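You operate a simulated robot arm through the tools that you are given. There is no shell and no other tool.

You are at the controls of a simulated robot arm. One attempt, no reset.

TASK
Put things in order on the top of the steel bench. At the end: the yellow sign stands where the clear bottle (marked "SITE") stood; the gold brass threaded pipe stands where the yellow sign stood; the clear bottle from the top of the steel bench stands where the black threaded pipe stood; the black threaded pipe stands on top of the yellow digital gauge; whatever was shut is shut again. Leave all else as you found it, and nothing knocked over.

The check looks at the end state, three seconds after you hand in, the way a careful person would. Anything else that was tipped, shoved, dropped, spilled or broken makes it a failure.

THE ROBOT
A 6-joint arm with a two-finger parallel gripper, fixed in place. Base frame: the origin is on the floor under the middle of its stand, x ahead of it, y to its left, z up; the work surface is at about z = 860. Readings come in mm, rad, newtons and seconds.
With the tool pointing down near the work surface it reaches from about 240 to 640 mm from the base axis. Its first joint turns from -1.152 to 1.152 rad. Payload 2.7 kg.
Tool frame: the origin (TCP) lies between the finger pads and is the grasp point; the fingertips stand 23 mm ahead of it; z points along the fingers, y is the line along which they close. The gripper opens to 94 mm. The fingers are 38 mm wide and 10 mm thick; the gripper's body (54 by 96 mm) begins 39 mm behind the TCP.
Orientation is that of the tool frame in the base frame, as a unit quaternion [x, y, z, w]. With the fingers straight down and closing along the base's y, the tool's x points along the base's -x, its y along +y and its z along -z.

THE INTERFACE
- The arm moves only by the tool arm_command. Its argument "commands" is a list of rows, each an object (a shift or turn left out is 0, a gripper value left out holds the last) with "linear": the shift along the base's x, y, z in mm, a list of three; "angular": the turn, a rotation vector about the base's x, y, z in rad, a list of three; "grip": the opening, from 0 (shut) to 1 (fully open). In form: [{"linear": [tx, ty, tz], "angular": [ax, ay, az], "grip": grip}, ...]. A call has 1 to 20 rows; each row shifts and turns the commanded pose from where the row before left it. Rows are played at 5 a second. More than 50 mm and 0.15 rad between two rows, or a gripper value outside its range, and nothing of the call is played. A pose out of reach is approached as far as the arm can. The call stops where the force on the tool passes 40 N (or 10 N more than at its start, if that is more) or the arm is blocked; 0.2 s more then pass. The fingers move at their own pace (about 45 mm/s each) and stop on an object; they squeeze with about 28 N. The grip force told is the motor's: it shows also when the fingers shut on nothing. Time passes only in rows, and 0.2 s behind the last, so rows that do not move let the fingers close. It gives the time, the measured TCP pose, the force on the tool (base axes), the opening and the grip force at its end, in the units of the frame above (readings bear some noise), with the torque about the TCP (base axes, N m) and any sound that the robot's microphone picked up.
- Cameras (640 x 400 px; columns grow to the right, rows downward): "scene" is fixed at [73.6, -431.2, 1407.5]; the picture's right is [0.79, -0.62, 0.00], its down [-0.34, -0.43, -0.84] and it looks along [0.52, 0.66, -0.54] (base axes); focal length 319 px, centre (320, 200). "wrist" rides on the gripper at [86, 16, -75] in the tool frame; the picture's right is [-0.18, 0.98, 0.00], its down [-0.58, -0.11, -0.81] and it looks along [-0.79, -0.15, 0.59] (tool axes); focal length 243 px, centre (320, 200). There is no depth. A picture from a camera that has moved, and an enlarged one, comes with that camera's place and axes in the base frame and with its lens.
- grab_frame(camera): a new picture of that camera. No time passes.
- inspect(camera, box): a new picture of the part [left, top, right, bottom] of that camera's present view, enlarged. No time passes.
- close_job(): hands the job in; it is judged then, once.

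Places have to be worked out from the pictures, the camera data and where the tool is seen. Open the gripper and draw the arm clear of the work before you hand the job in, unless the task says otherwise.

The tools are called after "Emit:" as a command line: name --argument value ..., lists and objects as JSON in quotes. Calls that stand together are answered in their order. arm_command: Moves the arm, as the interface text tells. Its arguments: {"type":"object","properties":{"commands":{"type":"array"}},"required":["commands"]} The other tools are called the same way: grab_frame (camera) takes a picture; inspect (camera, box) takes an enlarged picture of a part of a camera's view; close_job () hands the job in.

At the start:

```text
time_s: 0.0
ee_pos: [417.4, 76.3, 1214.4]
orientation: [-0.001, 1.0, 0.0, 0.0]
wrist_force: [0.1, 0.1, 0.2]
ft_torque: [0.02, -0.02, 0.02]
grip_width: 93.9
grip_force: 0.2
```

scene: 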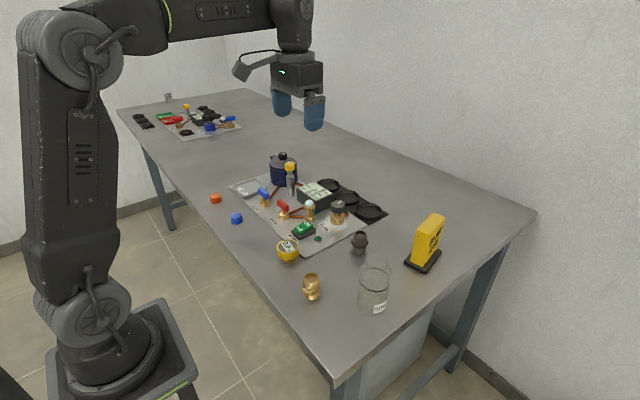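
wrist: 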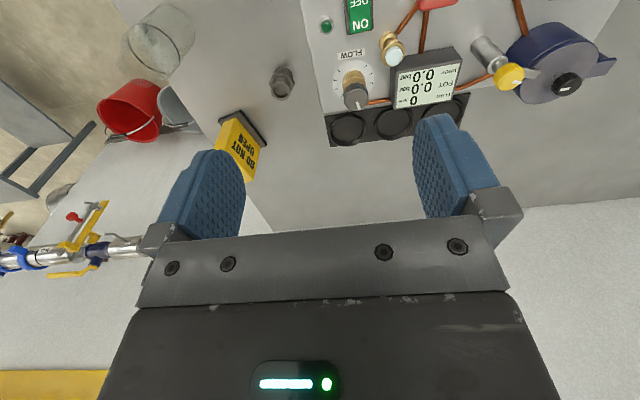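

The overview shows the gauge, brass pipe, bottle, black pipe and yellow sign at the near-right end of the bench. I'll take enlarged views to locate each one.

Emit:
inspect --camera "scene" --box '[260, 200, 460, 325]'

Emit:
inspect --camera "scene" --box '[200, 140, 400, 265]'

Emit:
inspect --camera "wrist" --box '[90, 0, 410, 200]'

```text
3.20 times, centred on (360, 262) of scene
camera zoom: at [73.6, -431.2, 1407.5], right [0.79, -0.62, 0.0], down [-0.34, -0.43, -0.84], along [0.52, 0.66, -0.54], focal length 1022 px, centre (192, 0)
```

zoom: 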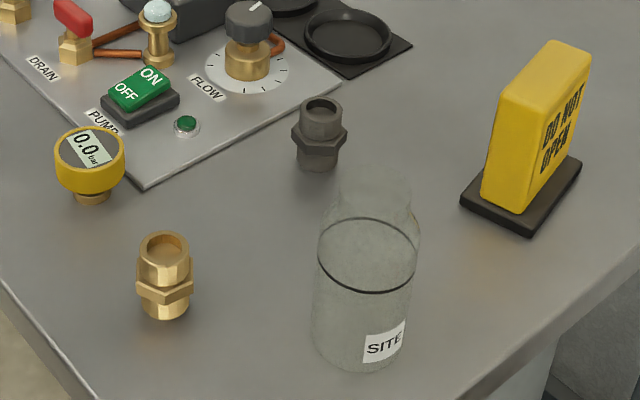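

```text
3.20 times, centred on (300, 202) of scene
camera zoom: at [73.6, -431.2, 1407.5], right [0.79, -0.62, 0.0], down [-0.34, -0.43, -0.84], along [0.52, 0.66, -0.54], focal length 1022 px, centre (384, 192)
```

zoom: 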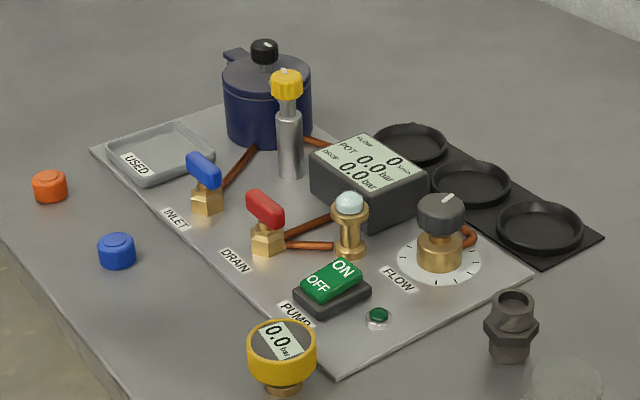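

```text
2.00 times, centred on (250, 100) of wrist
camera zoom: at [330.6, 93.1, 1289.6], right [0.18, 0.98, 0.0], down [0.58, -0.11, 0.81], along [0.79, -0.15, -0.59], focal length 485 px, centre (460, 400)
```

zoom: 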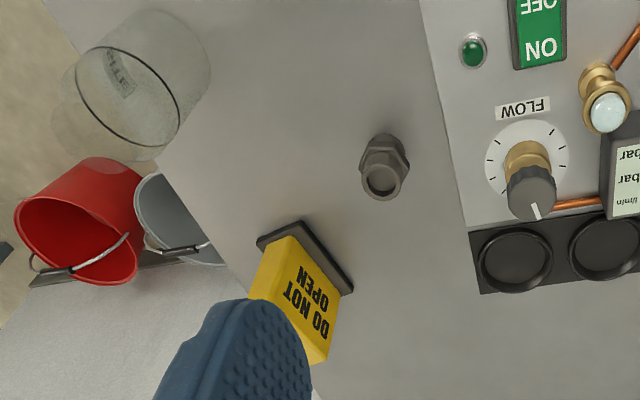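

Working from the camera data I place the black pipe near (533,-8), brass pipe near (349,-51), bottle near (436,-149), sign near (636,-127) and gauge near (370,71) with its top at about z=904. I'll move partway to above the black pipe, stay high, and look again.

Emit:
arm_command --commands '[{"linear": [12, -14, -25], "grip": 1}, {"linear": [12, -14, -25]}, {"linear": [12, -14, -25]}, {"linear": [12, -14, -25]}, {"linear": [12, -14, -25]}, {"linear": [12, -14, -25]}, {"linear": [0, 0, 0]}]'

Emit:
grab_frame --camera "wrist"

Emit:
grab_frame --camera "scene"

```text
time_s: 1.6
ee_pos: [488.4, -6.5, 1067.0]
orientation: [0.0, 1.0, 0.0, 0.001]
wrist_force: [-0.3, 0.4, -0.3]
ft_torque: [0.0, 0.01, 0.04]
grip_width: 93.8
grip_force: 0.1
```

```text
taken
camera wrist: at [401.9, 9.8, 1140.7], right [0.18, 0.98, 0.0], down [0.58, -0.11, 0.81], along [0.79, -0.15, -0.59], focal length 243 px, centre (320, 200)
```

wrist: 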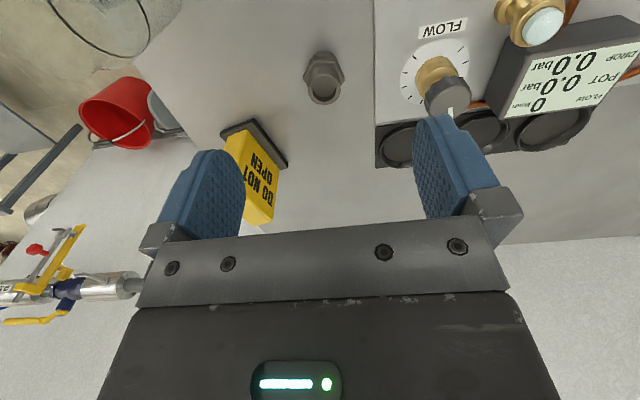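

```text
taken
```

scene: 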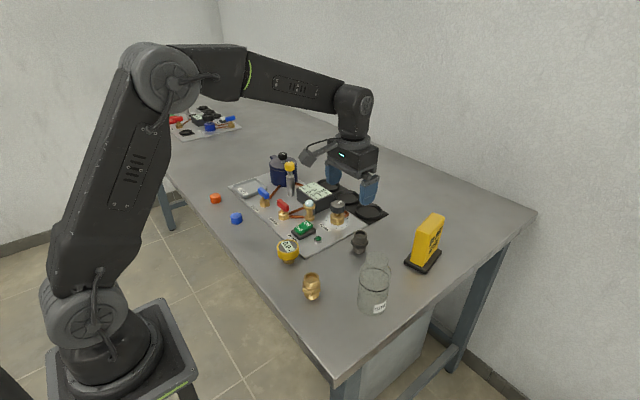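

The black pipe sits just ahead of the open gripper. I'll zoom on it for a finer position.

Emit:
inspect --camera "wrist" --box '[272, 20, 384, 120]'

Emit:
inspect --camera "scene" --box '[320, 215, 400, 265]'

Emit:
inspect --camera "scene" --box '[335, 245, 415, 325]'

Emit:
inspect --camera "scene" --box '[260, 225, 340, 275]'

```text
4.00 times, centred on (328, 70) of wrist
camera zoom: at [401.9, 9.8, 1140.7], right [0.18, 0.98, 0.0], down [0.58, -0.11, 0.81], along [0.79, -0.15, -0.59], focal length 970 px, centre (288, 720)
```

zoom: 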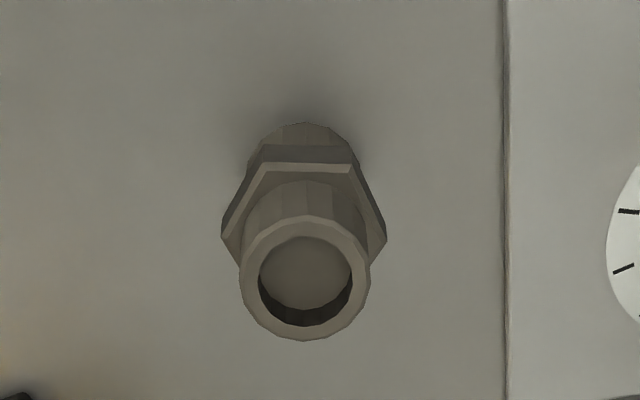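

```text
8.00 times, centred on (360, 240) of scene
camera zoom: at [73.6, -431.2, 1407.5], right [0.79, -0.62, 0.0], down [-0.34, -0.43, -0.84], along [0.52, 0.66, -0.54], focal length 2555 px, centre (0, -120)
```

zoom: 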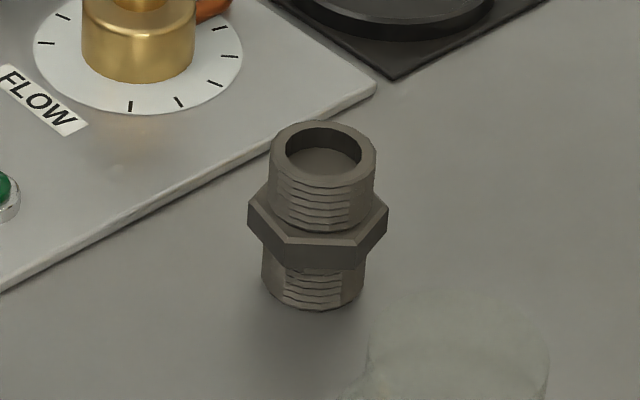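

```text
5.00 times, centred on (375, 285) of scene
camera zoom: at [73.6, -431.2, 1407.5], right [0.79, -0.62, 0.0], down [-0.34, -0.43, -0.84], along [0.52, 0.66, -0.54], focal length 1597 px, centre (45, -225)
```

zoom: 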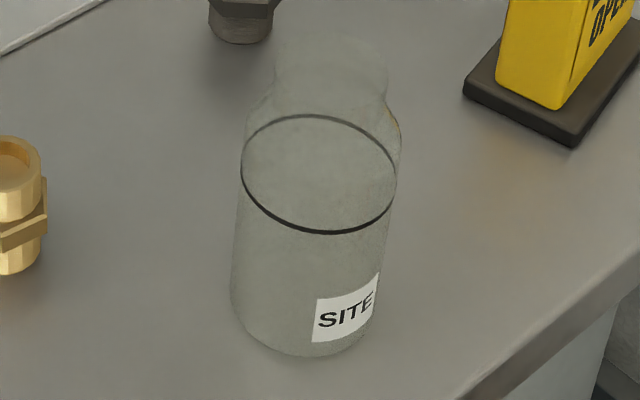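

```text
8.00 times, centred on (300, 250) of scene
camera zoom: at [73.6, -431.2, 1407.5], right [0.79, -0.62, 0.0], down [-0.34, -0.43, -0.84], along [0.52, 0.66, -0.54], focal length 2555 px, centre (480, -200)
```

zoom: 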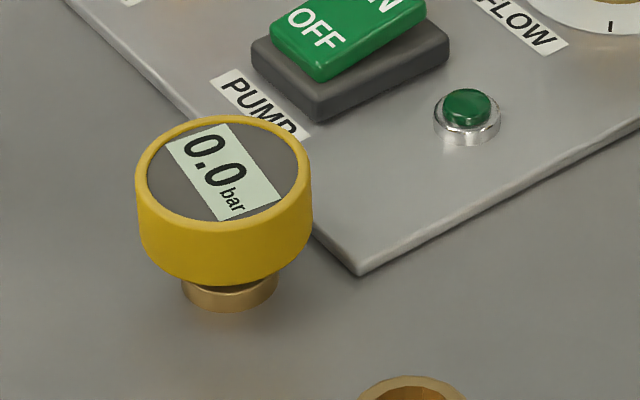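

The pipe's hex flats are about 20° off the default closing line, so I'll yaw the gripper by about 0.34 rad. I'm opening only to about 70 mm so the finger stays clear of the rig plate edge near y≈47. Moving to a hover above the pipe now.

Emit:
arm_command --commands '[{"linear": [8.9, -0.3, -20], "angular": [0, 0, 0.068], "grip": 0.74}, {"linear": [8.9, -0.3, -20], "angular": [0, 0, 0.068]}, {"linear": [8.9, -0.3, -20], "angular": [0, 0, 0.068]}, {"linear": [8.9, -0.3, -20], "angular": [0, 0, 0.068]}, {"linear": [8.9, -0.3, -20], "angular": [0, 0, 0.068]}, {"linear": [0, 0, 0]}, {"linear": [0, 0, 0]}]'

Emit:
grab_frame --camera "wrist"

Emit:
grab_frame --camera "scene"

```text
time_s: 3.2
ee_pos: [533.1, -9.4, 964.9]
orientation: [-0.17, 0.986, 0.0, 0.0]
wrist_force: [-1.0, -0.4, 0.1]
ft_torque: [0.04, -0.01, -0.04]
grip_width: 69.5
grip_force: 0.0
```

```text
taken
camera wrist: at [446.6, -22.1, 1039.6], right [-0.15, 0.99, 0.0], down [0.58, 0.09, 0.81], along [0.8, 0.12, -0.59], focal length 243 px, centre (320, 200)
```

wrist: 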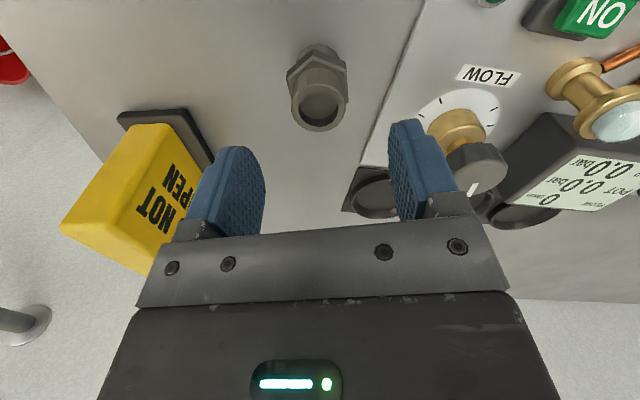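

```text
taken
```

scene: 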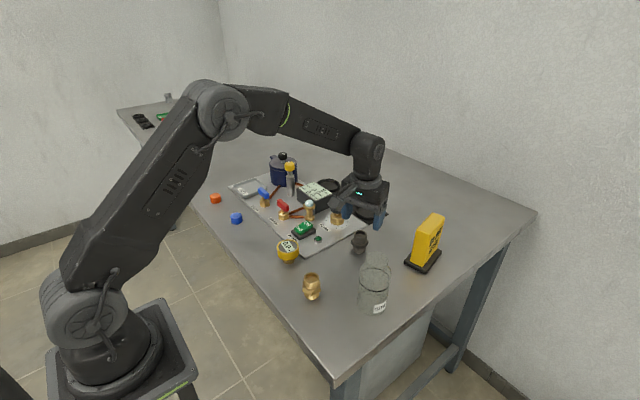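

The pipe is nearly centred under the tool axis. A zoom gives the remaining offset.

Emit:
inspect --camera "wrist" --box '[270, 30, 370, 140]'

```text
3.64 times, centred on (320, 85) of wrist
camera zoom: at [446.6, -22.1, 1039.6], right [-0.15, 0.99, 0.0], down [0.58, 0.09, 0.81], along [0.8, 0.12, -0.59], focal length 882 px, centre (320, 618)
```

zoom: 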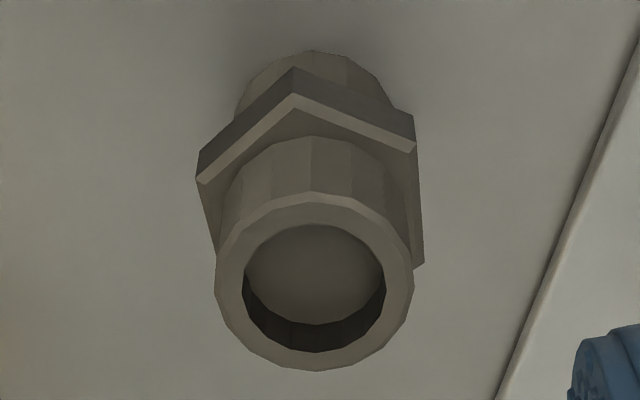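

The offset is only about 2 mm, which puts the black pipe at about (531,-10). I'll descend to z≈888 and close on the hex flats.

Emit:
arm_command --commands '[{"linear": [-1, -0.5, -19]}, {"linear": [-1, -0.5, -19]}, {"linear": [0, 0, -19]}, {"linear": [0, 0, -19]}, {"linear": [0, 0, 0]}, {"grip": 0}, {"grip": 0}, {"grip": 0}, {"grip": 0}]'

Emit:
grab_frame --camera "wrist"

```text
time_s: 5.2
ee_pos: [530.5, -10.2, 890.8]
orientation: [-0.169, 0.986, 0.0, 0.0]
wrist_force: [0.1, 0.0, 0.0]
ft_torque: [0.02, 0.01, 0.01]
grip_width: 42.6
grip_force: 27.6
```

```text
taken
camera wrist: at [444.5, -23.5, 963.8], right [-0.15, 0.99, 0.0], down [0.58, 0.09, 0.81], along [0.8, 0.12, -0.59], focal length 243 px, centre (320, 200)
```

wrist: 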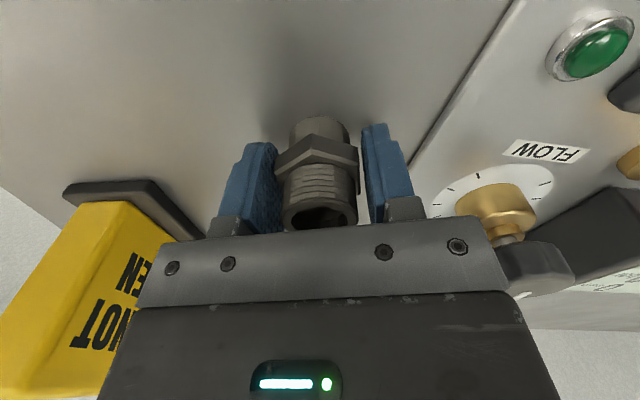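

The fingers stopped at 42.6 mm with 28 N. I'll zoom to check how the pipe sits between the pads before lifting.

Emit:
inspect --camera "wrist" --box '[220, 100, 430, 240]'

Emit:
inspect --camera "scene" --box '[300, 190, 420, 270]'

```text
2.86 times, centred on (325, 170) of wrist
camera zoom: at [444.5, -23.5, 963.8], right [-0.15, 0.99, 0.0], down [0.58, 0.09, 0.81], along [0.8, 0.12, -0.59], focal length 693 px, centre (306, 286)
```

zoom: 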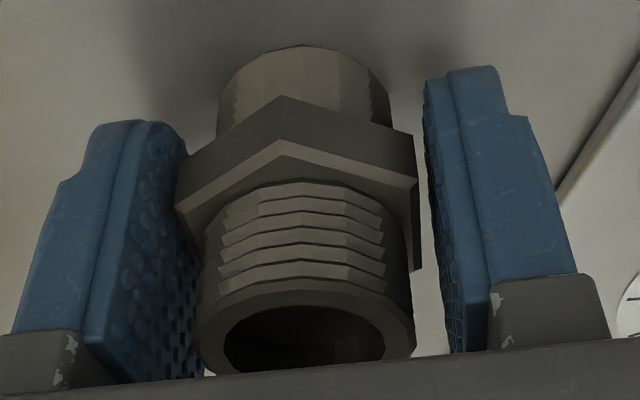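

```text
5.00 times, centred on (360, 230) of scene
camera zoom: at [73.6, -431.2, 1407.5], right [0.79, -0.62, 0.0], down [-0.34, -0.43, -0.84], along [0.52, 0.66, -0.54], focal length 1597 px, centre (120, 50)
```

zoom: 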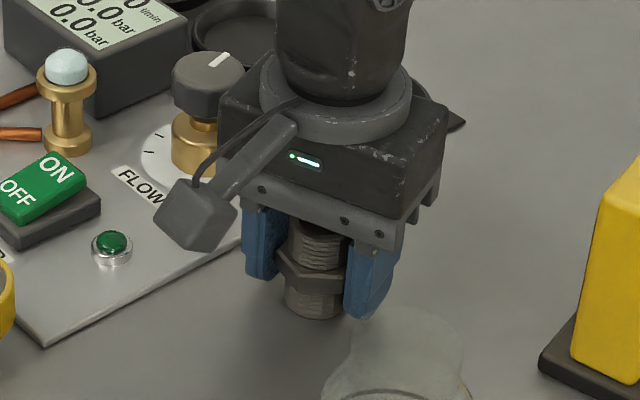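

The pads hold the pipe by its hex. I'll lift it 15 mm as a test and check that it follows.

Emit:
arm_command --commands '[{"linear": [0, 0, 5]}, {"linear": [0, 0, 10]}, {"linear": [0, 0, 0]}]'

Emit:
inspect --camera "wrist" --box '[220, 100, 430, 240]'

Emit:
inspect --camera "scene" --box '[300, 190, 420, 270]'

```text
time_s: 6.0
ee_pos: [532.2, -10.2, 905.1]
orientation: [-0.169, 0.986, -0.001, 0.0]
wrist_force: [-0.3, 0.6, -0.7]
ft_torque: [0.04, 0.01, -0.01]
grip_width: 42.9
grip_force: 28.2
```

```text
2.86 times, centred on (325, 170) of wrist
camera zoom: at [444.3, -23.4, 979.2], right [-0.15, 0.99, 0.0], down [0.58, 0.09, 0.81], along [0.8, 0.12, -0.59], focal length 693 px, centre (306, 286)
```

zoom: 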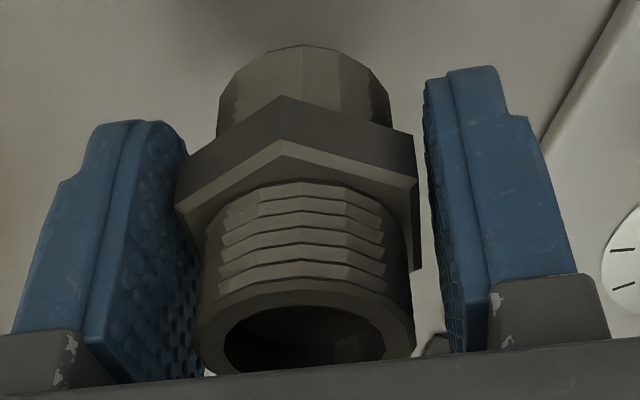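

```text
5.00 times, centred on (360, 230) of scene
camera zoom: at [73.6, -431.2, 1407.5], right [0.79, -0.62, 0.0], down [-0.34, -0.43, -0.84], along [0.52, 0.66, -0.54], focal length 1597 px, centre (120, 50)
```

zoom: 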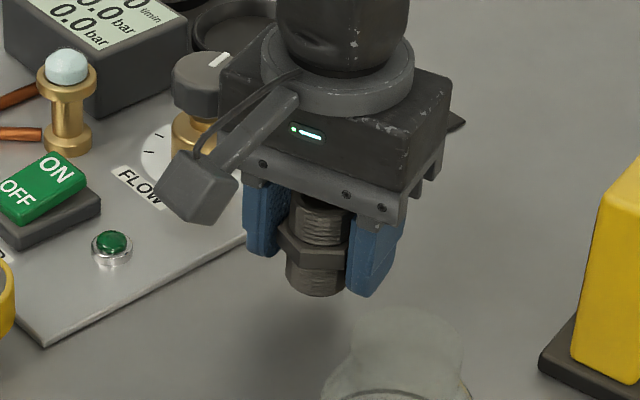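

The pipe lifts cleanly. I'll raise it higher and carry it to just short of the gauge, turning the yaw back, then look.

Emit:
arm_command --commands '[{"linear": [0, 0, 30]}, {"linear": [0, 0, 35]}, {"linear": [0, 0, 35]}, {"linear": [-28, 12, 0], "angular": [0, 0, -0.049]}, {"linear": [-28, 12, 0], "angular": [0, 0, -0.049]}, {"linear": [-28, 12, 0], "angular": [0, 0, -0.049]}, {"linear": [-28, 12, 0], "angular": [0, 0, -0.049]}, {"linear": [-28, 12, 0], "angular": [0, 0, -0.048]}, {"linear": [-28, 12, 0], "angular": [0, 0, -0.048]}, {"linear": [-28, 10, 0], "angular": [0, 0, -0.048]}, {"linear": [0, 0, 0]}, {"linear": [0, 0, 0]}]'

Emit:
grab_frame --camera "wrist"

Emit:
grab_frame --camera "scene"

```text
time_s: 8.6
ee_pos: [334.9, 72.7, 1005.2]
orientation: [-0.001, 1.0, 0.0, 0.0]
wrist_force: [0.8, 0.1, -1.8]
ft_torque: [0.02, 0.02, -0.01]
grip_width: 42.8
grip_force: 28.4
```

```text
taken
camera wrist: at [250.2, 89.3, 1079.2], right [0.18, 0.98, 0.0], down [0.58, -0.11, 0.81], along [0.79, -0.15, -0.59], focal length 243 px, centre (320, 200)
```

wrist: 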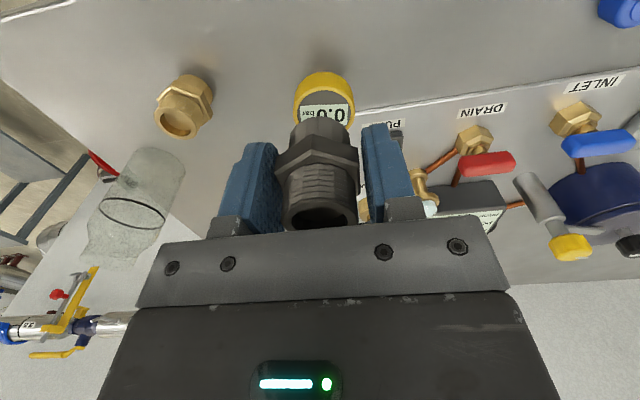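

```text
taken
```

scene: 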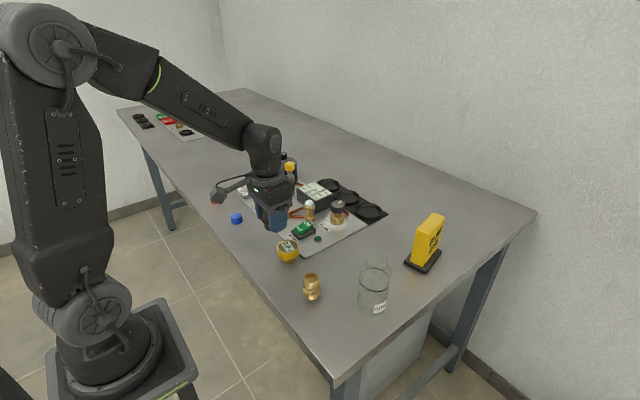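

Emit:
inspect --camera "wrist" --box '[264, 50, 384, 140]'

Emit:
inspect --camera "wrist" --box '[60, 60, 260, 260]'

```text
4.44 times, centred on (324, 95) of wrist
camera zoom: at [250.2, 89.3, 1079.2], right [0.18, 0.98, 0.0], down [0.58, -0.11, 0.81], along [0.79, -0.15, -0.59], focal length 1078 px, centre (302, 667)
```

zoom: 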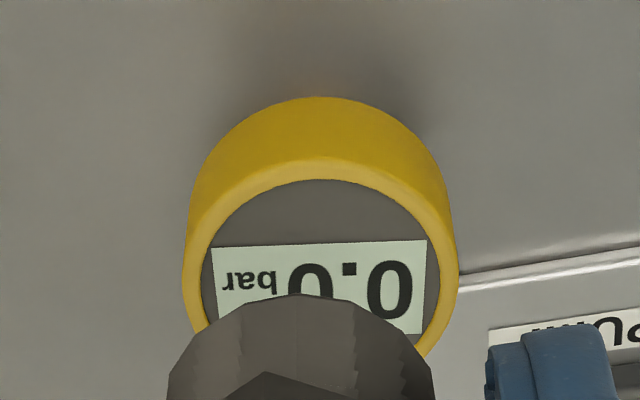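

```text
2.00 times, centred on (160, 160) of wrist
camera zoom: at [250.2, 89.3, 1079.2], right [0.18, 0.98, 0.0], down [0.58, -0.11, 0.81], along [0.79, -0.15, -0.59], focal length 485 px, centre (640, 280)
```

zoom: 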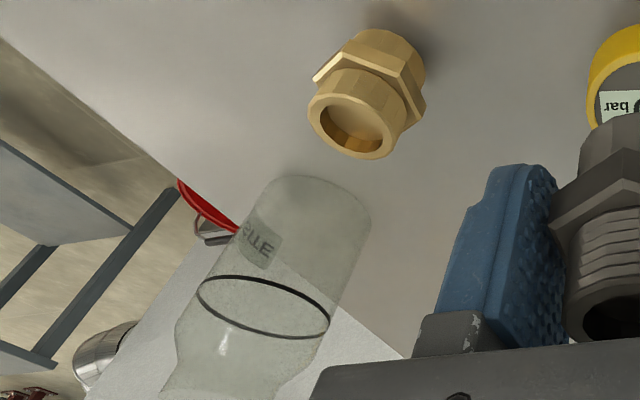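

From the wrist view the gauge centre is about (369,71), roughly +33 mm in x and −2.5 mm in y from the TCP, with its top near z≈903.5. I'll move above it at about 945 and check alignment.

Emit:
arm_command --commands '[{"linear": [11, -1, 0]}, {"linear": [11, -1, 0]}, {"linear": [11, -0.5, 0]}, {"linear": [0, 0, -20]}, {"linear": [0, 0, -20]}, {"linear": [0, 0, -16]}, {"linear": [0, 0, 0]}, {"linear": [0, 0, 0]}]'

Emit:
inspect --camera "wrist" --box '[220, 80, 430, 240]'

Emit:
inspect --camera "scene" --box '[250, 210, 330, 270]'

```text
time_s: 10.4
ee_pos: [368.1, 71.3, 947.9]
orientation: [0.0, 1.0, 0.0, 0.0]
wrist_force: [-0.7, -0.3, -0.5]
ft_torque: [-0.01, 0.0, -0.01]
grip_width: 42.6
grip_force: 27.8
```

```text
2.50 times, centred on (325, 160) of wrist
camera zoom: at [281.6, 86.8, 1022.6], right [0.18, 0.98, 0.0], down [0.58, -0.11, 0.81], along [0.79, -0.15, -0.59], focal length 606 px, centre (308, 300)
```

zoom: 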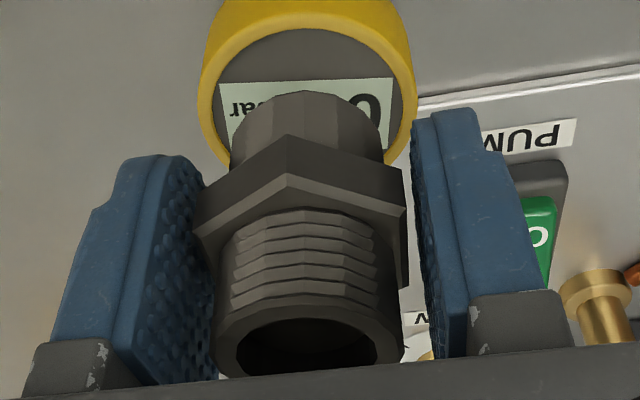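

```text
6.67 times, centred on (290, 240) of scene
camera zoom: at [73.6, -431.2, 1407.5], right [0.79, -0.62, 0.0], down [-0.34, -0.43, -0.84], along [0.52, 0.66, -0.54], focal length 2129 px, centre (520, -67)
```

zoom: 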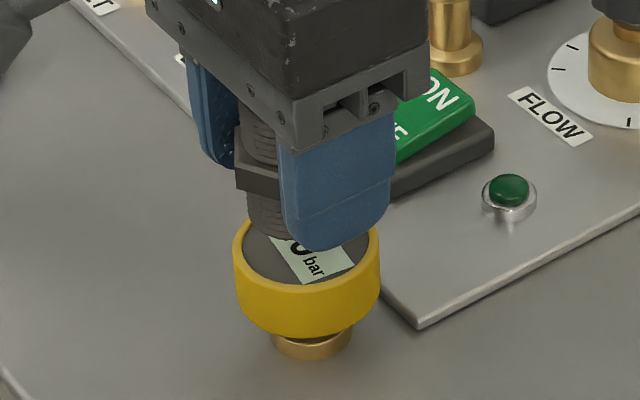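

The wrist view says about 2 mm more in x, and the scene view suggests a similar small shift to its right. I'll zoom closer to refine it.

Emit:
inspect --camera "scene" --box '[272, 222, 312, 262]'

Emit:
inspect --camera "wrist" --box '[280, 75, 400, 165]'

```text
10.00 times, centred on (292, 242) of scene
camera zoom: at [73.6, -431.2, 1407.5], right [0.79, -0.62, 0.0], down [-0.34, -0.43, -0.84], along [0.52, 0.66, -0.54], focal length 3193 px, centre (600, -220)
```

zoom: 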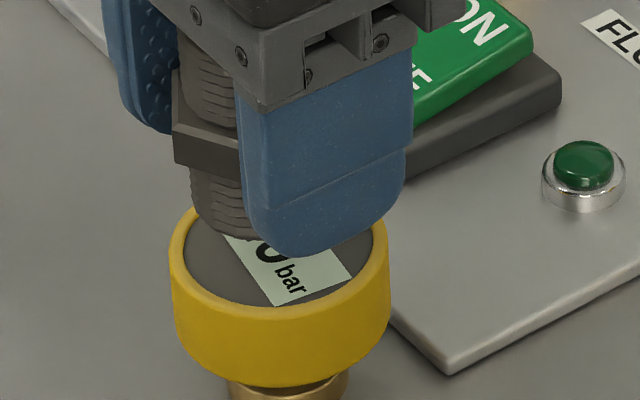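

```text
4.44 times, centred on (340, 120) of wrist
camera zoom: at [281.6, 86.8, 1022.6], right [0.18, 0.98, 0.0], down [0.58, -0.11, 0.81], along [0.79, -0.15, -0.59], focal length 1078 px, centre (231, 556)
```

zoom: 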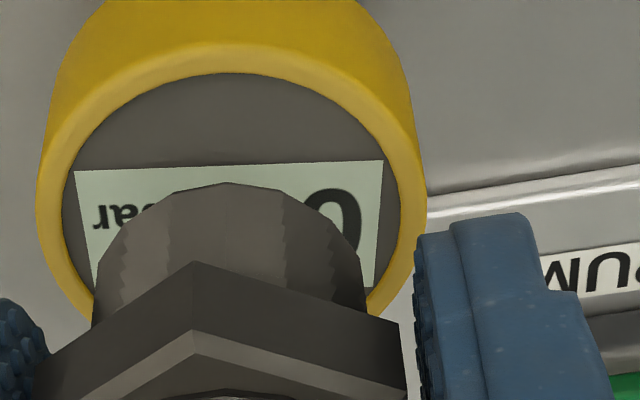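

I'll split the difference with +3 mm in x and −0.5 in y, then descend in small steps and watch for the contact force.

Emit:
arm_command --commands '[{"linear": [3, -0.5, 0]}, {"linear": [0, 0, -6]}, {"linear": [0, 0, -6]}, {"linear": [0, 0, 0]}, {"linear": [0, 0, 0]}]'

Emit:
inspect --camera "scene" --box '[272, 222, 312, 262]'

Emit:
inspect --camera "wrist" --box '[270, 75, 390, 165]'

```text
time_s: 11.6
ee_pos: [371.5, 69.9, 936.2]
orientation: [0.0, 1.0, 0.0, 0.0]
wrist_force: [-0.8, -0.3, -2.1]
ft_torque: [-0.03, -0.02, -0.01]
grip_width: 42.8
grip_force: 28.2
```

```text
10.00 times, centred on (292, 242) of scene
camera zoom: at [73.6, -431.2, 1407.5], right [0.79, -0.62, 0.0], down [-0.34, -0.43, -0.84], along [0.52, 0.66, -0.54], focal length 3193 px, centre (600, -220)
```

zoom: 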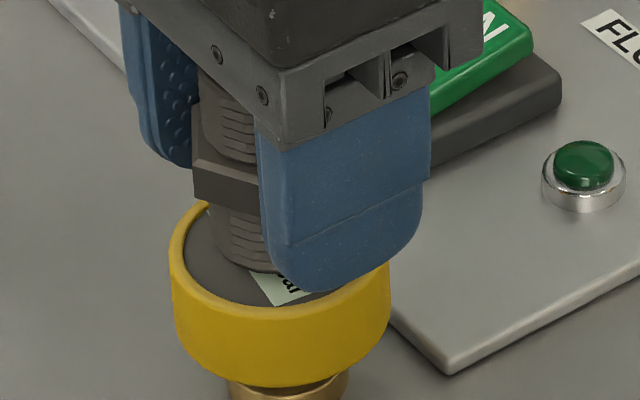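

```text
4.44 times, centred on (330, 120) of wrist
camera zoom: at [285.5, 86.1, 1010.6], right [0.18, 0.98, 0.0], down [0.58, -0.11, 0.81], along [0.79, -0.15, -0.59], focal length 1078 px, centre (276, 556)
```

zoom: 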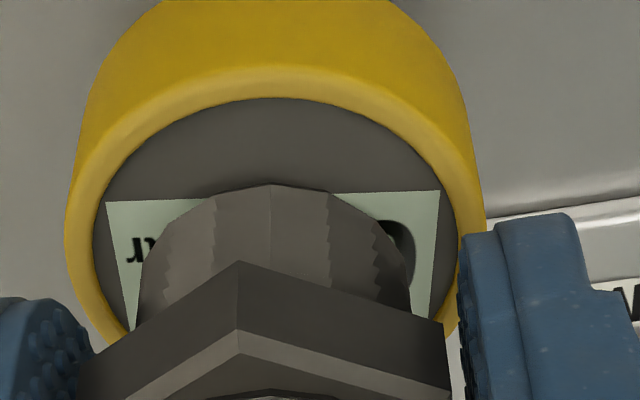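

Alignment now looks centred in both views. I'll descend in 1 mm steps until contact.

Emit:
arm_command --commands '[{"linear": [-0.5, 0, -1]}, {"linear": [0, 0, -1]}, {"linear": [0, 0, -1]}, {"linear": [0, 0, 0]}]'

Emit:
inspect --camera "scene" --box '[272, 222, 312, 262]'

```text
time_s: 12.6
ee_pos: [370.4, 68.2, 933.3]
orientation: [0.0, 1.0, 0.0, 0.0]
wrist_force: [1.1, 0.0, -1.6]
ft_torque: [0.01, -0.01, -0.02]
grip_width: 42.8
grip_force: 28.2
```

```text
10.00 times, centred on (292, 242) of scene
camera zoom: at [73.6, -431.2, 1407.5], right [0.79, -0.62, 0.0], down [-0.34, -0.43, -0.84], along [0.52, 0.66, -0.54], focal length 3193 px, centre (600, -220)
```

zoom: 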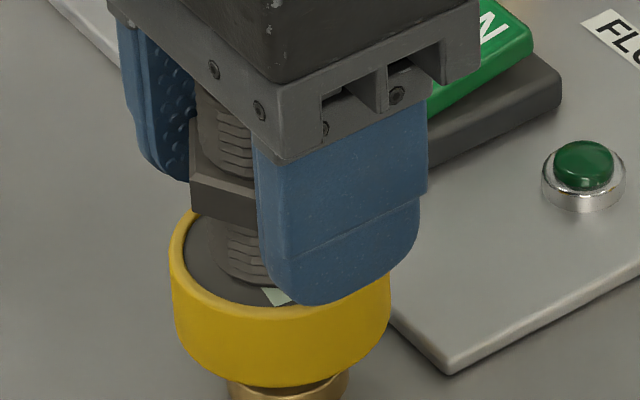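

No contact yet, with force still at about −1.6 N from the weight. Continuing down.

Emit:
arm_command --commands '[{"linear": [0, 0, -1]}, {"linear": [0, 0, -1]}, {"linear": [0, 0, 0]}]'

```text
time_s: 13.4
ee_pos: [370.8, 68.5, 932.9]
orientation: [0.0, 1.0, 0.0, 0.001]
wrist_force: [-4.9, 3.5, 20.4]
ft_torque: [0.15, 0.19, 0.02]
grip_width: 42.7
grip_force: 28.1
```

Contact reads 20 N. I'll back off a millimetre to relax it and check.

Emit:
arm_command --commands '[{"linear": [0, 0, 0.7]}, {"linear": [0, 0, 0]}]'

Emit:
inspect --camera "scene" --box '[272, 222, 312, 262]'

Emit:
inspect --camera "wrist" --box '[270, 75, 390, 165]'

```text
time_s: 14.0
ee_pos: [370.1, 68.5, 932.1]
orientation: [0.0, 1.0, 0.0, 0.001]
wrist_force: [2.2, 3.6, 8.3]
ft_torque: [0.12, -0.12, 0.02]
grip_width: 42.7
grip_force: 28.6
```

```text
10.00 times, centred on (292, 242) of scene
camera zoom: at [73.6, -431.1, 1407.6], right [0.79, -0.62, 0.0], down [-0.34, -0.43, -0.84], along [0.52, 0.66, -0.54], focal length 3193 px, centre (600, -220)
```

zoom: 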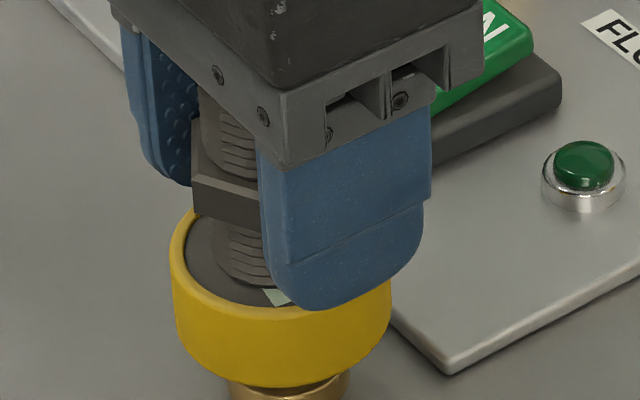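

```text
4.44 times, centred on (330, 120) of wrist
camera zoom: at [284.7, 84.9, 1006.0], right [0.18, 0.98, 0.0], down [0.58, -0.11, 0.81], along [0.79, -0.15, -0.59], focal length 1078 px, centre (276, 556)
```

zoom: 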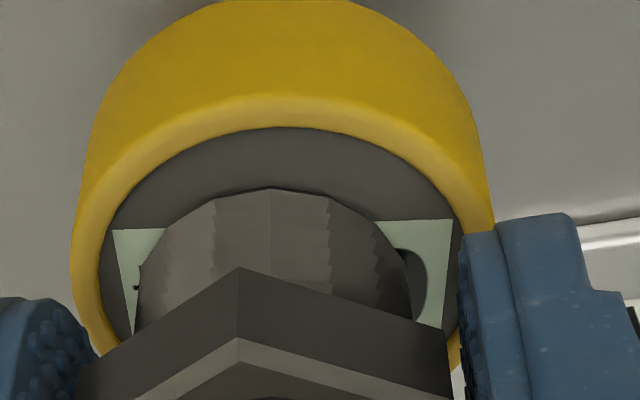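

The residual is about 8 N. I'll relax another 0.4 mm, then open the gripper just wide enough to release.

Emit:
arm_command --commands '[{"linear": [0, 0, 0.4]}, {"linear": [0, 0, 0]}]'

```text
time_s: 14.6
ee_pos: [370.3, 68.6, 931.9]
orientation: [0.0, 1.0, 0.0, -0.001]
wrist_force: [0.0, -1.4, 2.5]
ft_torque: [-0.04, -0.1, -0.01]
grip_width: 42.9
grip_force: 28.0
```

Force is near zero, so I'll open gradually.

Emit:
arm_command --commands '[{"grip": 0.47}, {"grip": 0.5}, {"grip": 0.55}, {"grip": 0.62}, {"grip": 0.7}, {"grip": 0.7}]'

Emit:
inspect --camera "scene" --box '[272, 222, 312, 262]'

Emit:
inspect --camera "wrist" --box '[220, 80, 430, 240]'

```text
time_s: 16.0
ee_pos: [371.5, 68.4, 933.2]
orientation: [0.001, 1.0, 0.0, 0.001]
wrist_force: [0.2, -1.4, -0.1]
ft_torque: [-0.03, 0.01, 0.0]
grip_width: 65.6
grip_force: 0.0
```

```text
10.00 times, centred on (292, 242) of scene
camera zoom: at [73.6, -431.2, 1407.5], right [0.79, -0.62, 0.0], down [-0.34, -0.43, -0.84], along [0.52, 0.66, -0.54], focal length 3193 px, centre (600, -220)
```

zoom: 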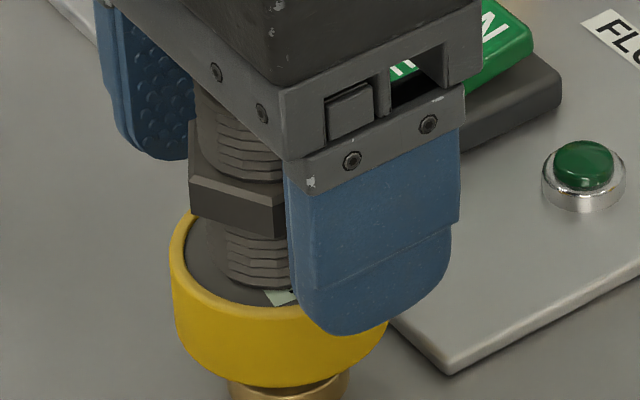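

```text
2.50 times, centred on (325, 160) of wrist
camera zoom: at [284.7, 85.4, 1006.7], right [0.18, 0.98, 0.0], down [0.58, -0.11, 0.81], along [0.79, -0.15, -0.59], focal length 606 px, centre (308, 300)
```

zoom: 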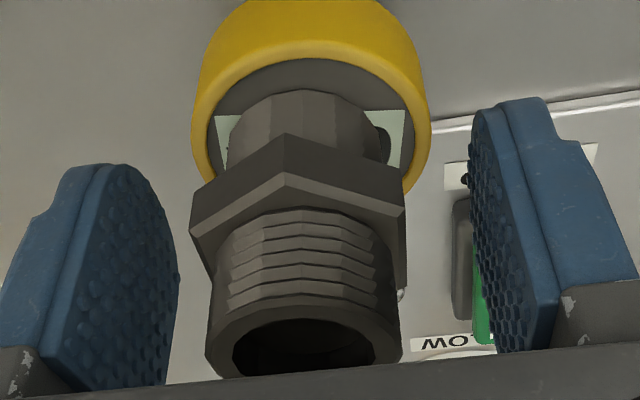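

The pipe stands on the gauge with both fingers clear. I'll rise straight up and check.

Emit:
arm_command --commands '[{"linear": [0, 0, 10]}, {"linear": [0, 0, 25]}, {"linear": [0, 0, 40]}, {"linear": [0, 0, 40]}, {"linear": [0, 0, 30]}, {"linear": [0, 0, 0]}]'

Emit:
inspect --camera "scene" --box '[260, 190, 460, 325]'

Emit:
grab_frame --camera "wrist"

```text
time_s: 17.4
ee_pos: [370.0, 67.4, 1079.5]
orientation: [0.0, 1.0, 0.0, 0.0]
wrist_force: [0.3, -0.1, 0.2]
ft_torque: [-0.01, 0.0, 0.03]
grip_width: 65.8
grip_force: 0.0
```

```text
2.96 times, centred on (360, 258) of scene
camera zoom: at [73.6, -431.2, 1407.5], right [0.79, -0.62, 0.0], down [-0.34, -0.43, -0.84], along [0.52, 0.66, -0.54], focal length 946 px, centre (202, 30)
```

zoom: 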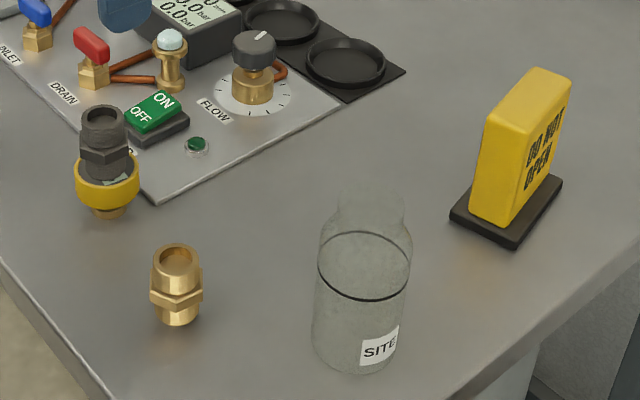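

```text
taken
camera wrist: at [284.0, 84.4, 1153.4], right [0.18, 0.98, 0.0], down [0.58, -0.11, 0.81], along [0.79, -0.15, -0.59], focal length 243 px, centre (320, 200)
```

wrist: 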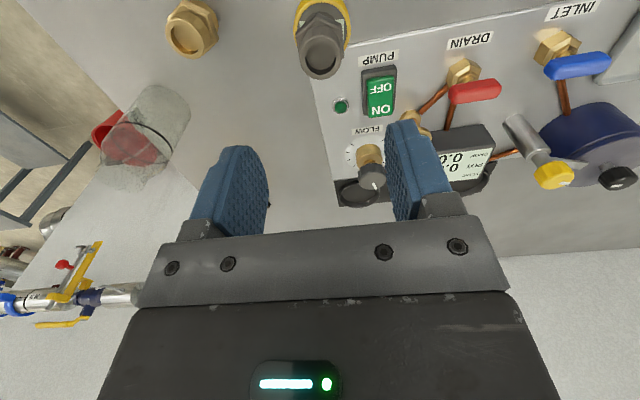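

The black pipe is upright on the gauge. Next is the bottle, so I'll move to just short of it and look closely.

Emit:
arm_command --commands '[{"linear": [0, -35, 0], "grip": 1}, {"linear": [0, -35, 0]}, {"linear": [0, -35, 0]}, {"linear": [0, -35, -5]}, {"linear": [0, -35, -10]}, {"linear": [-5, -35, -15]}, {"linear": [0, 0, 0]}]'

Emit:
grab_frame --camera "wrist"

Emit:
grab_frame --camera "scene"

```text
time_s: 19.0
ee_pos: [366.6, -141.1, 1050.4]
orientation: [0.0, 1.0, 0.0, 0.0]
wrist_force: [1.0, 0.2, -0.2]
ft_torque: [-0.01, 0.01, -0.03]
grip_width: 94.0
grip_force: 0.0
```

```text
taken
camera wrist: at [280.3, -125.9, 1124.3], right [0.18, 0.98, 0.0], down [0.58, -0.11, 0.81], along [0.79, -0.15, -0.59], focal length 243 px, centre (320, 200)
```

wrist: 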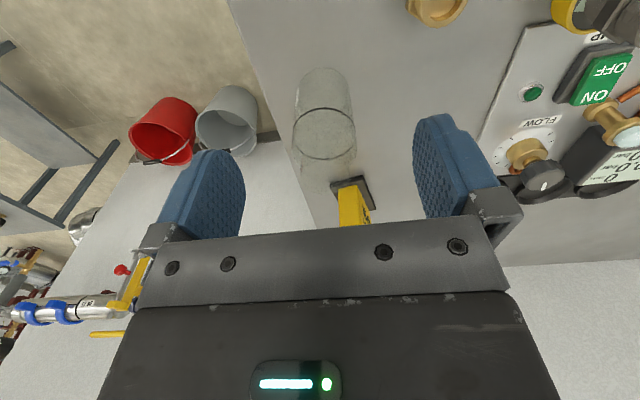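

```text
taken
```

scene: 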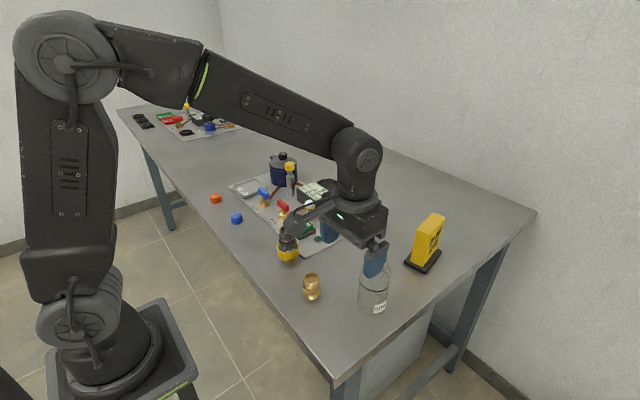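

Emit:
inspect --camera "wrist" --box '[250, 50, 400, 190]'

Emit:
inspect --camera "scene" --box '[340, 230, 420, 320]'

```text
2.86 times, centred on (325, 120) of wrist
camera zoom: at [280.3, -125.9, 1124.3], right [0.18, 0.98, 0.0], down [0.58, -0.11, 0.81], along [0.79, -0.15, -0.59], focal length 693 px, centre (306, 429)
```

zoom: 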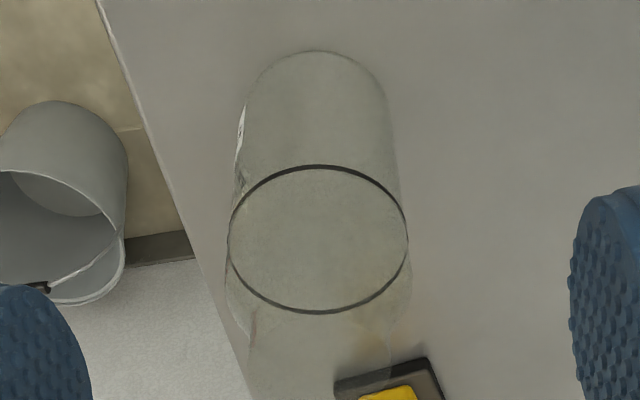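

```text
4.44 times, centred on (380, 275) of scene
camera zoom: at [73.6, -431.2, 1407.5], right [0.79, -0.62, 0.0], down [-0.34, -0.43, -0.84], along [0.52, 0.66, -0.54], focal length 1419 px, centre (53, -133)
```

zoom: 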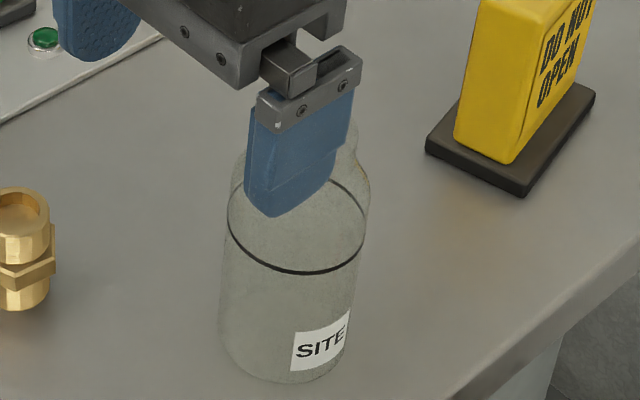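

From the wrist view the bottle centre is about (431,-149), with a body radius near 30 mm and a neck radius near 21 mm from roughly z=963 up to 994. I'll hover directly above it to check centring.

Emit:
arm_command --commands '[{"linear": [22, -3, 0]}, {"linear": [22, -3, 0]}, {"linear": [21, -2.5, 0]}, {"linear": [0, 0, 0]}, {"linear": [0, 0, 0]}]'

Emit:
grab_frame --camera "wrist"

Emit:
inspect --camera "scene" --box '[340, 200, 440, 320]'

```text
time_s: 20.2
ee_pos: [429.7, -152.2, 1047.6]
orientation: [0.0, 1.0, 0.0, 0.001]
wrist_force: [-0.6, -0.2, -0.3]
ft_torque: [-0.01, 0.01, 0.0]
grip_width: 94.0
grip_force: 0.0
```

```text
taken
camera wrist: at [343.8, -134.6, 1122.7], right [0.18, 0.98, 0.0], down [0.58, -0.11, 0.81], along [0.79, -0.15, -0.59], focal length 243 px, centre (320, 200)
```

wrist: 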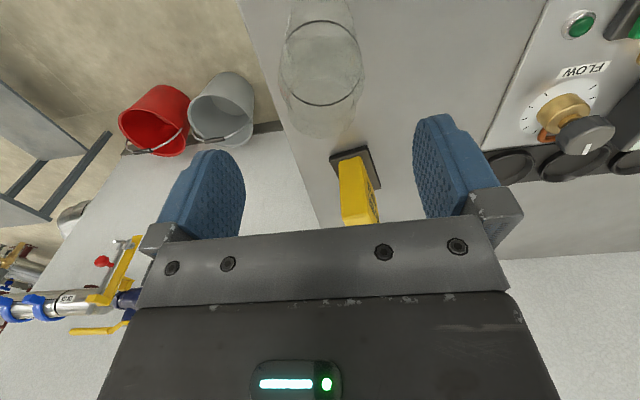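

```text
3.33 times, centred on (390, 260) of scene
camera zoom: at [73.6, -431.2, 1407.5], right [0.79, -0.62, 0.0], down [-0.34, -0.43, -0.84], along [0.52, 0.66, -0.54], focal length 1064 px, centre (87, 0)
```

zoom: 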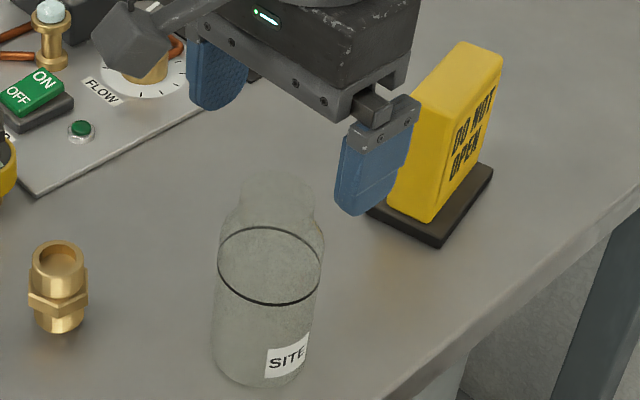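

Zooming on the bottle neck to judge its centre and width.

Emit:
inspect --camera "wrist" --box '[250, 0, 400, 160]'

Emit:
inspect --camera "scene" --box '[350, 245, 400, 295]'

```text
2.50 times, centred on (325, 80) of wrist
camera zoom: at [343.8, -134.6, 1122.7], right [0.18, 0.98, 0.0], down [0.58, -0.11, 0.81], along [0.79, -0.15, -0.59], focal length 606 px, centre (308, 500)
```

zoom: 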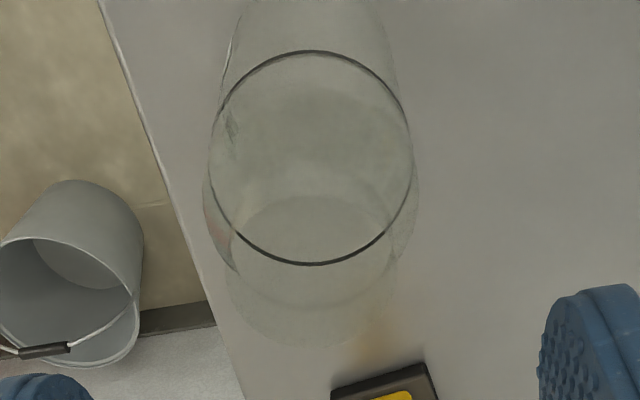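

```text
8.00 times, centred on (375, 270) of scene
camera zoom: at [73.6, -431.2, 1407.5], right [0.79, -0.62, 0.0], down [-0.34, -0.43, -0.84], along [0.52, 0.66, -0.54], focal length 2555 px, centre (-120, -360)
```

zoom: 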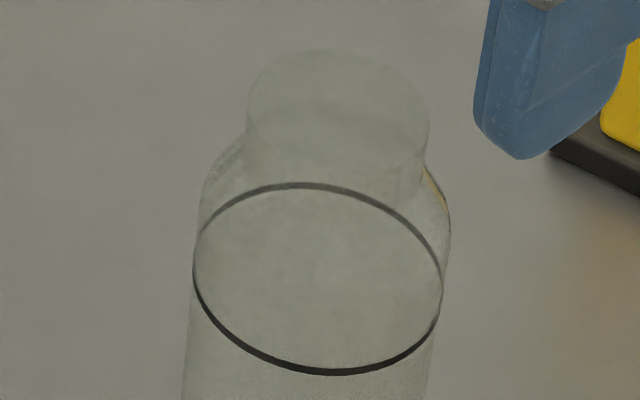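

The bottle is centred under the tool to within about 1 mm. Its body runs up to z≈962 and its top is near 991, so I'll descend to TCP z≈961, which keeps the palm clear, with the pads on the upper body.

Emit:
arm_command --commands '[{"linear": [1, 0.5, -20]}, {"linear": [0, 0, -20]}, {"linear": [0, 0, -20]}, {"linear": [0, 0, -15]}, {"linear": [0, 0, 0]}, {"linear": [0, 0, 0]}]'

Emit:
grab_frame --camera "wrist"

Emit:
inspect --camera "scene" --box '[330, 220, 430, 320]'

```text
time_s: 21.6
ee_pos: [431.3, -149.5, 973.0]
orientation: [0.0, 1.0, 0.0, 0.0]
wrist_force: [0.5, -0.5, 0.9]
ft_torque: [0.0, -0.01, -0.04]
grip_width: 93.8
grip_force: 0.0
```

```text
taken
camera wrist: at [345.5, -134.0, 1047.3], right [0.18, 0.98, 0.0], down [0.58, -0.11, 0.81], along [0.79, -0.15, -0.59], focal length 243 px, centre (320, 200)
```

wrist: 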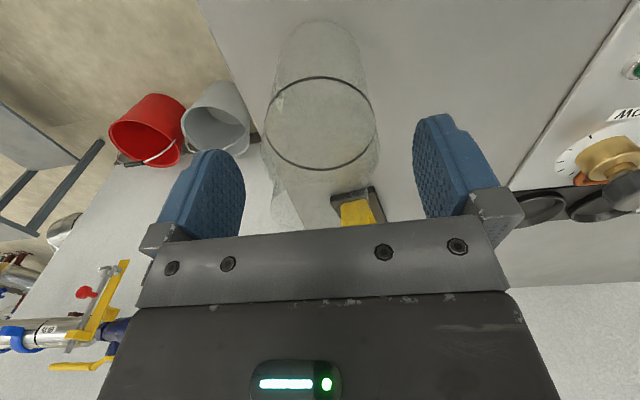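

```text
4.00 times, centred on (380, 270) of scene
camera zoom: at [73.6, -431.2, 1407.5], right [0.79, -0.62, 0.0], down [-0.34, -0.43, -0.84], along [0.52, 0.66, -0.54], focal length 1277 px, centre (80, -80)
```

zoom: 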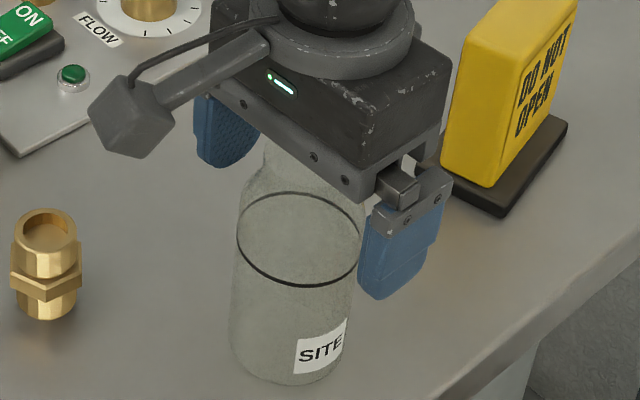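

Column alignment is right on. I'll zoom to check the clearance between the neck top and the palm before the last 11 mm.

Emit:
inspect --camera "wrist" --box '[240, 60, 400, 245]'

Emit:
inspect --camera "scene" --box '[370, 240, 430, 300]'

```text
2.16 times, centred on (320, 152) of wrist
camera zoom: at [345.5, -134.0, 1047.3], right [0.18, 0.98, 0.0], down [0.58, -0.11, 0.81], along [0.79, -0.15, -0.59], focal length 525 px, centre (320, 303)
```

zoom: 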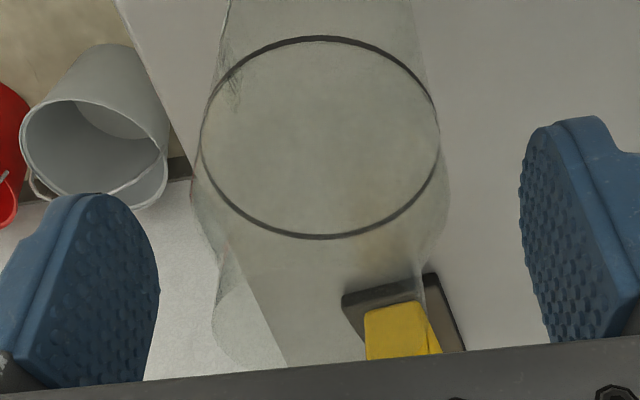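

```text
6.67 times, centred on (400, 270) of scene
camera zoom: at [73.6, -431.2, 1407.5], right [0.79, -0.62, 0.0], down [-0.34, -0.43, -0.84], along [0.52, 0.66, -0.54], focal length 2129 px, centre (-213, -267)
```

zoom: 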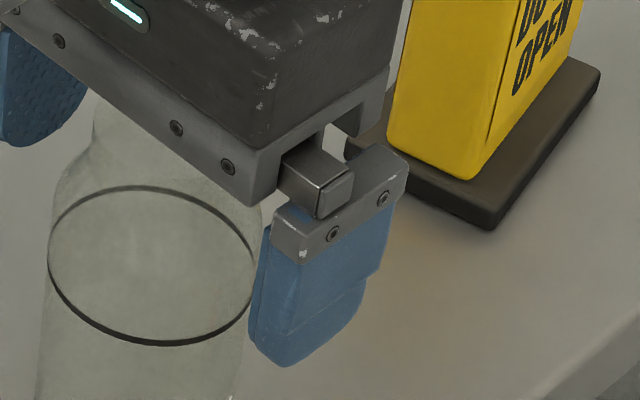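

The shoulder starts near z≈950 and the top is near 992. I'll descend 12 mm to TCP z≈959.5, which leaves the palm about 5 mm above the neck, then close.

Emit:
arm_command --commands '[{"linear": [0, 0, -6]}, {"linear": [0, 0, -6]}, {"linear": [0, 0, 0]}, {"linear": [0, 0, 0]}]'

```text
time_s: 22.6
ee_pos: [432.1, -149.3, 960.3]
orientation: [0.0, 1.0, 0.0, 0.0]
wrist_force: [-0.1, 0.2, -0.7]
ft_torque: [0.0, -0.01, -0.04]
grip_width: 93.9
grip_force: 0.0
```

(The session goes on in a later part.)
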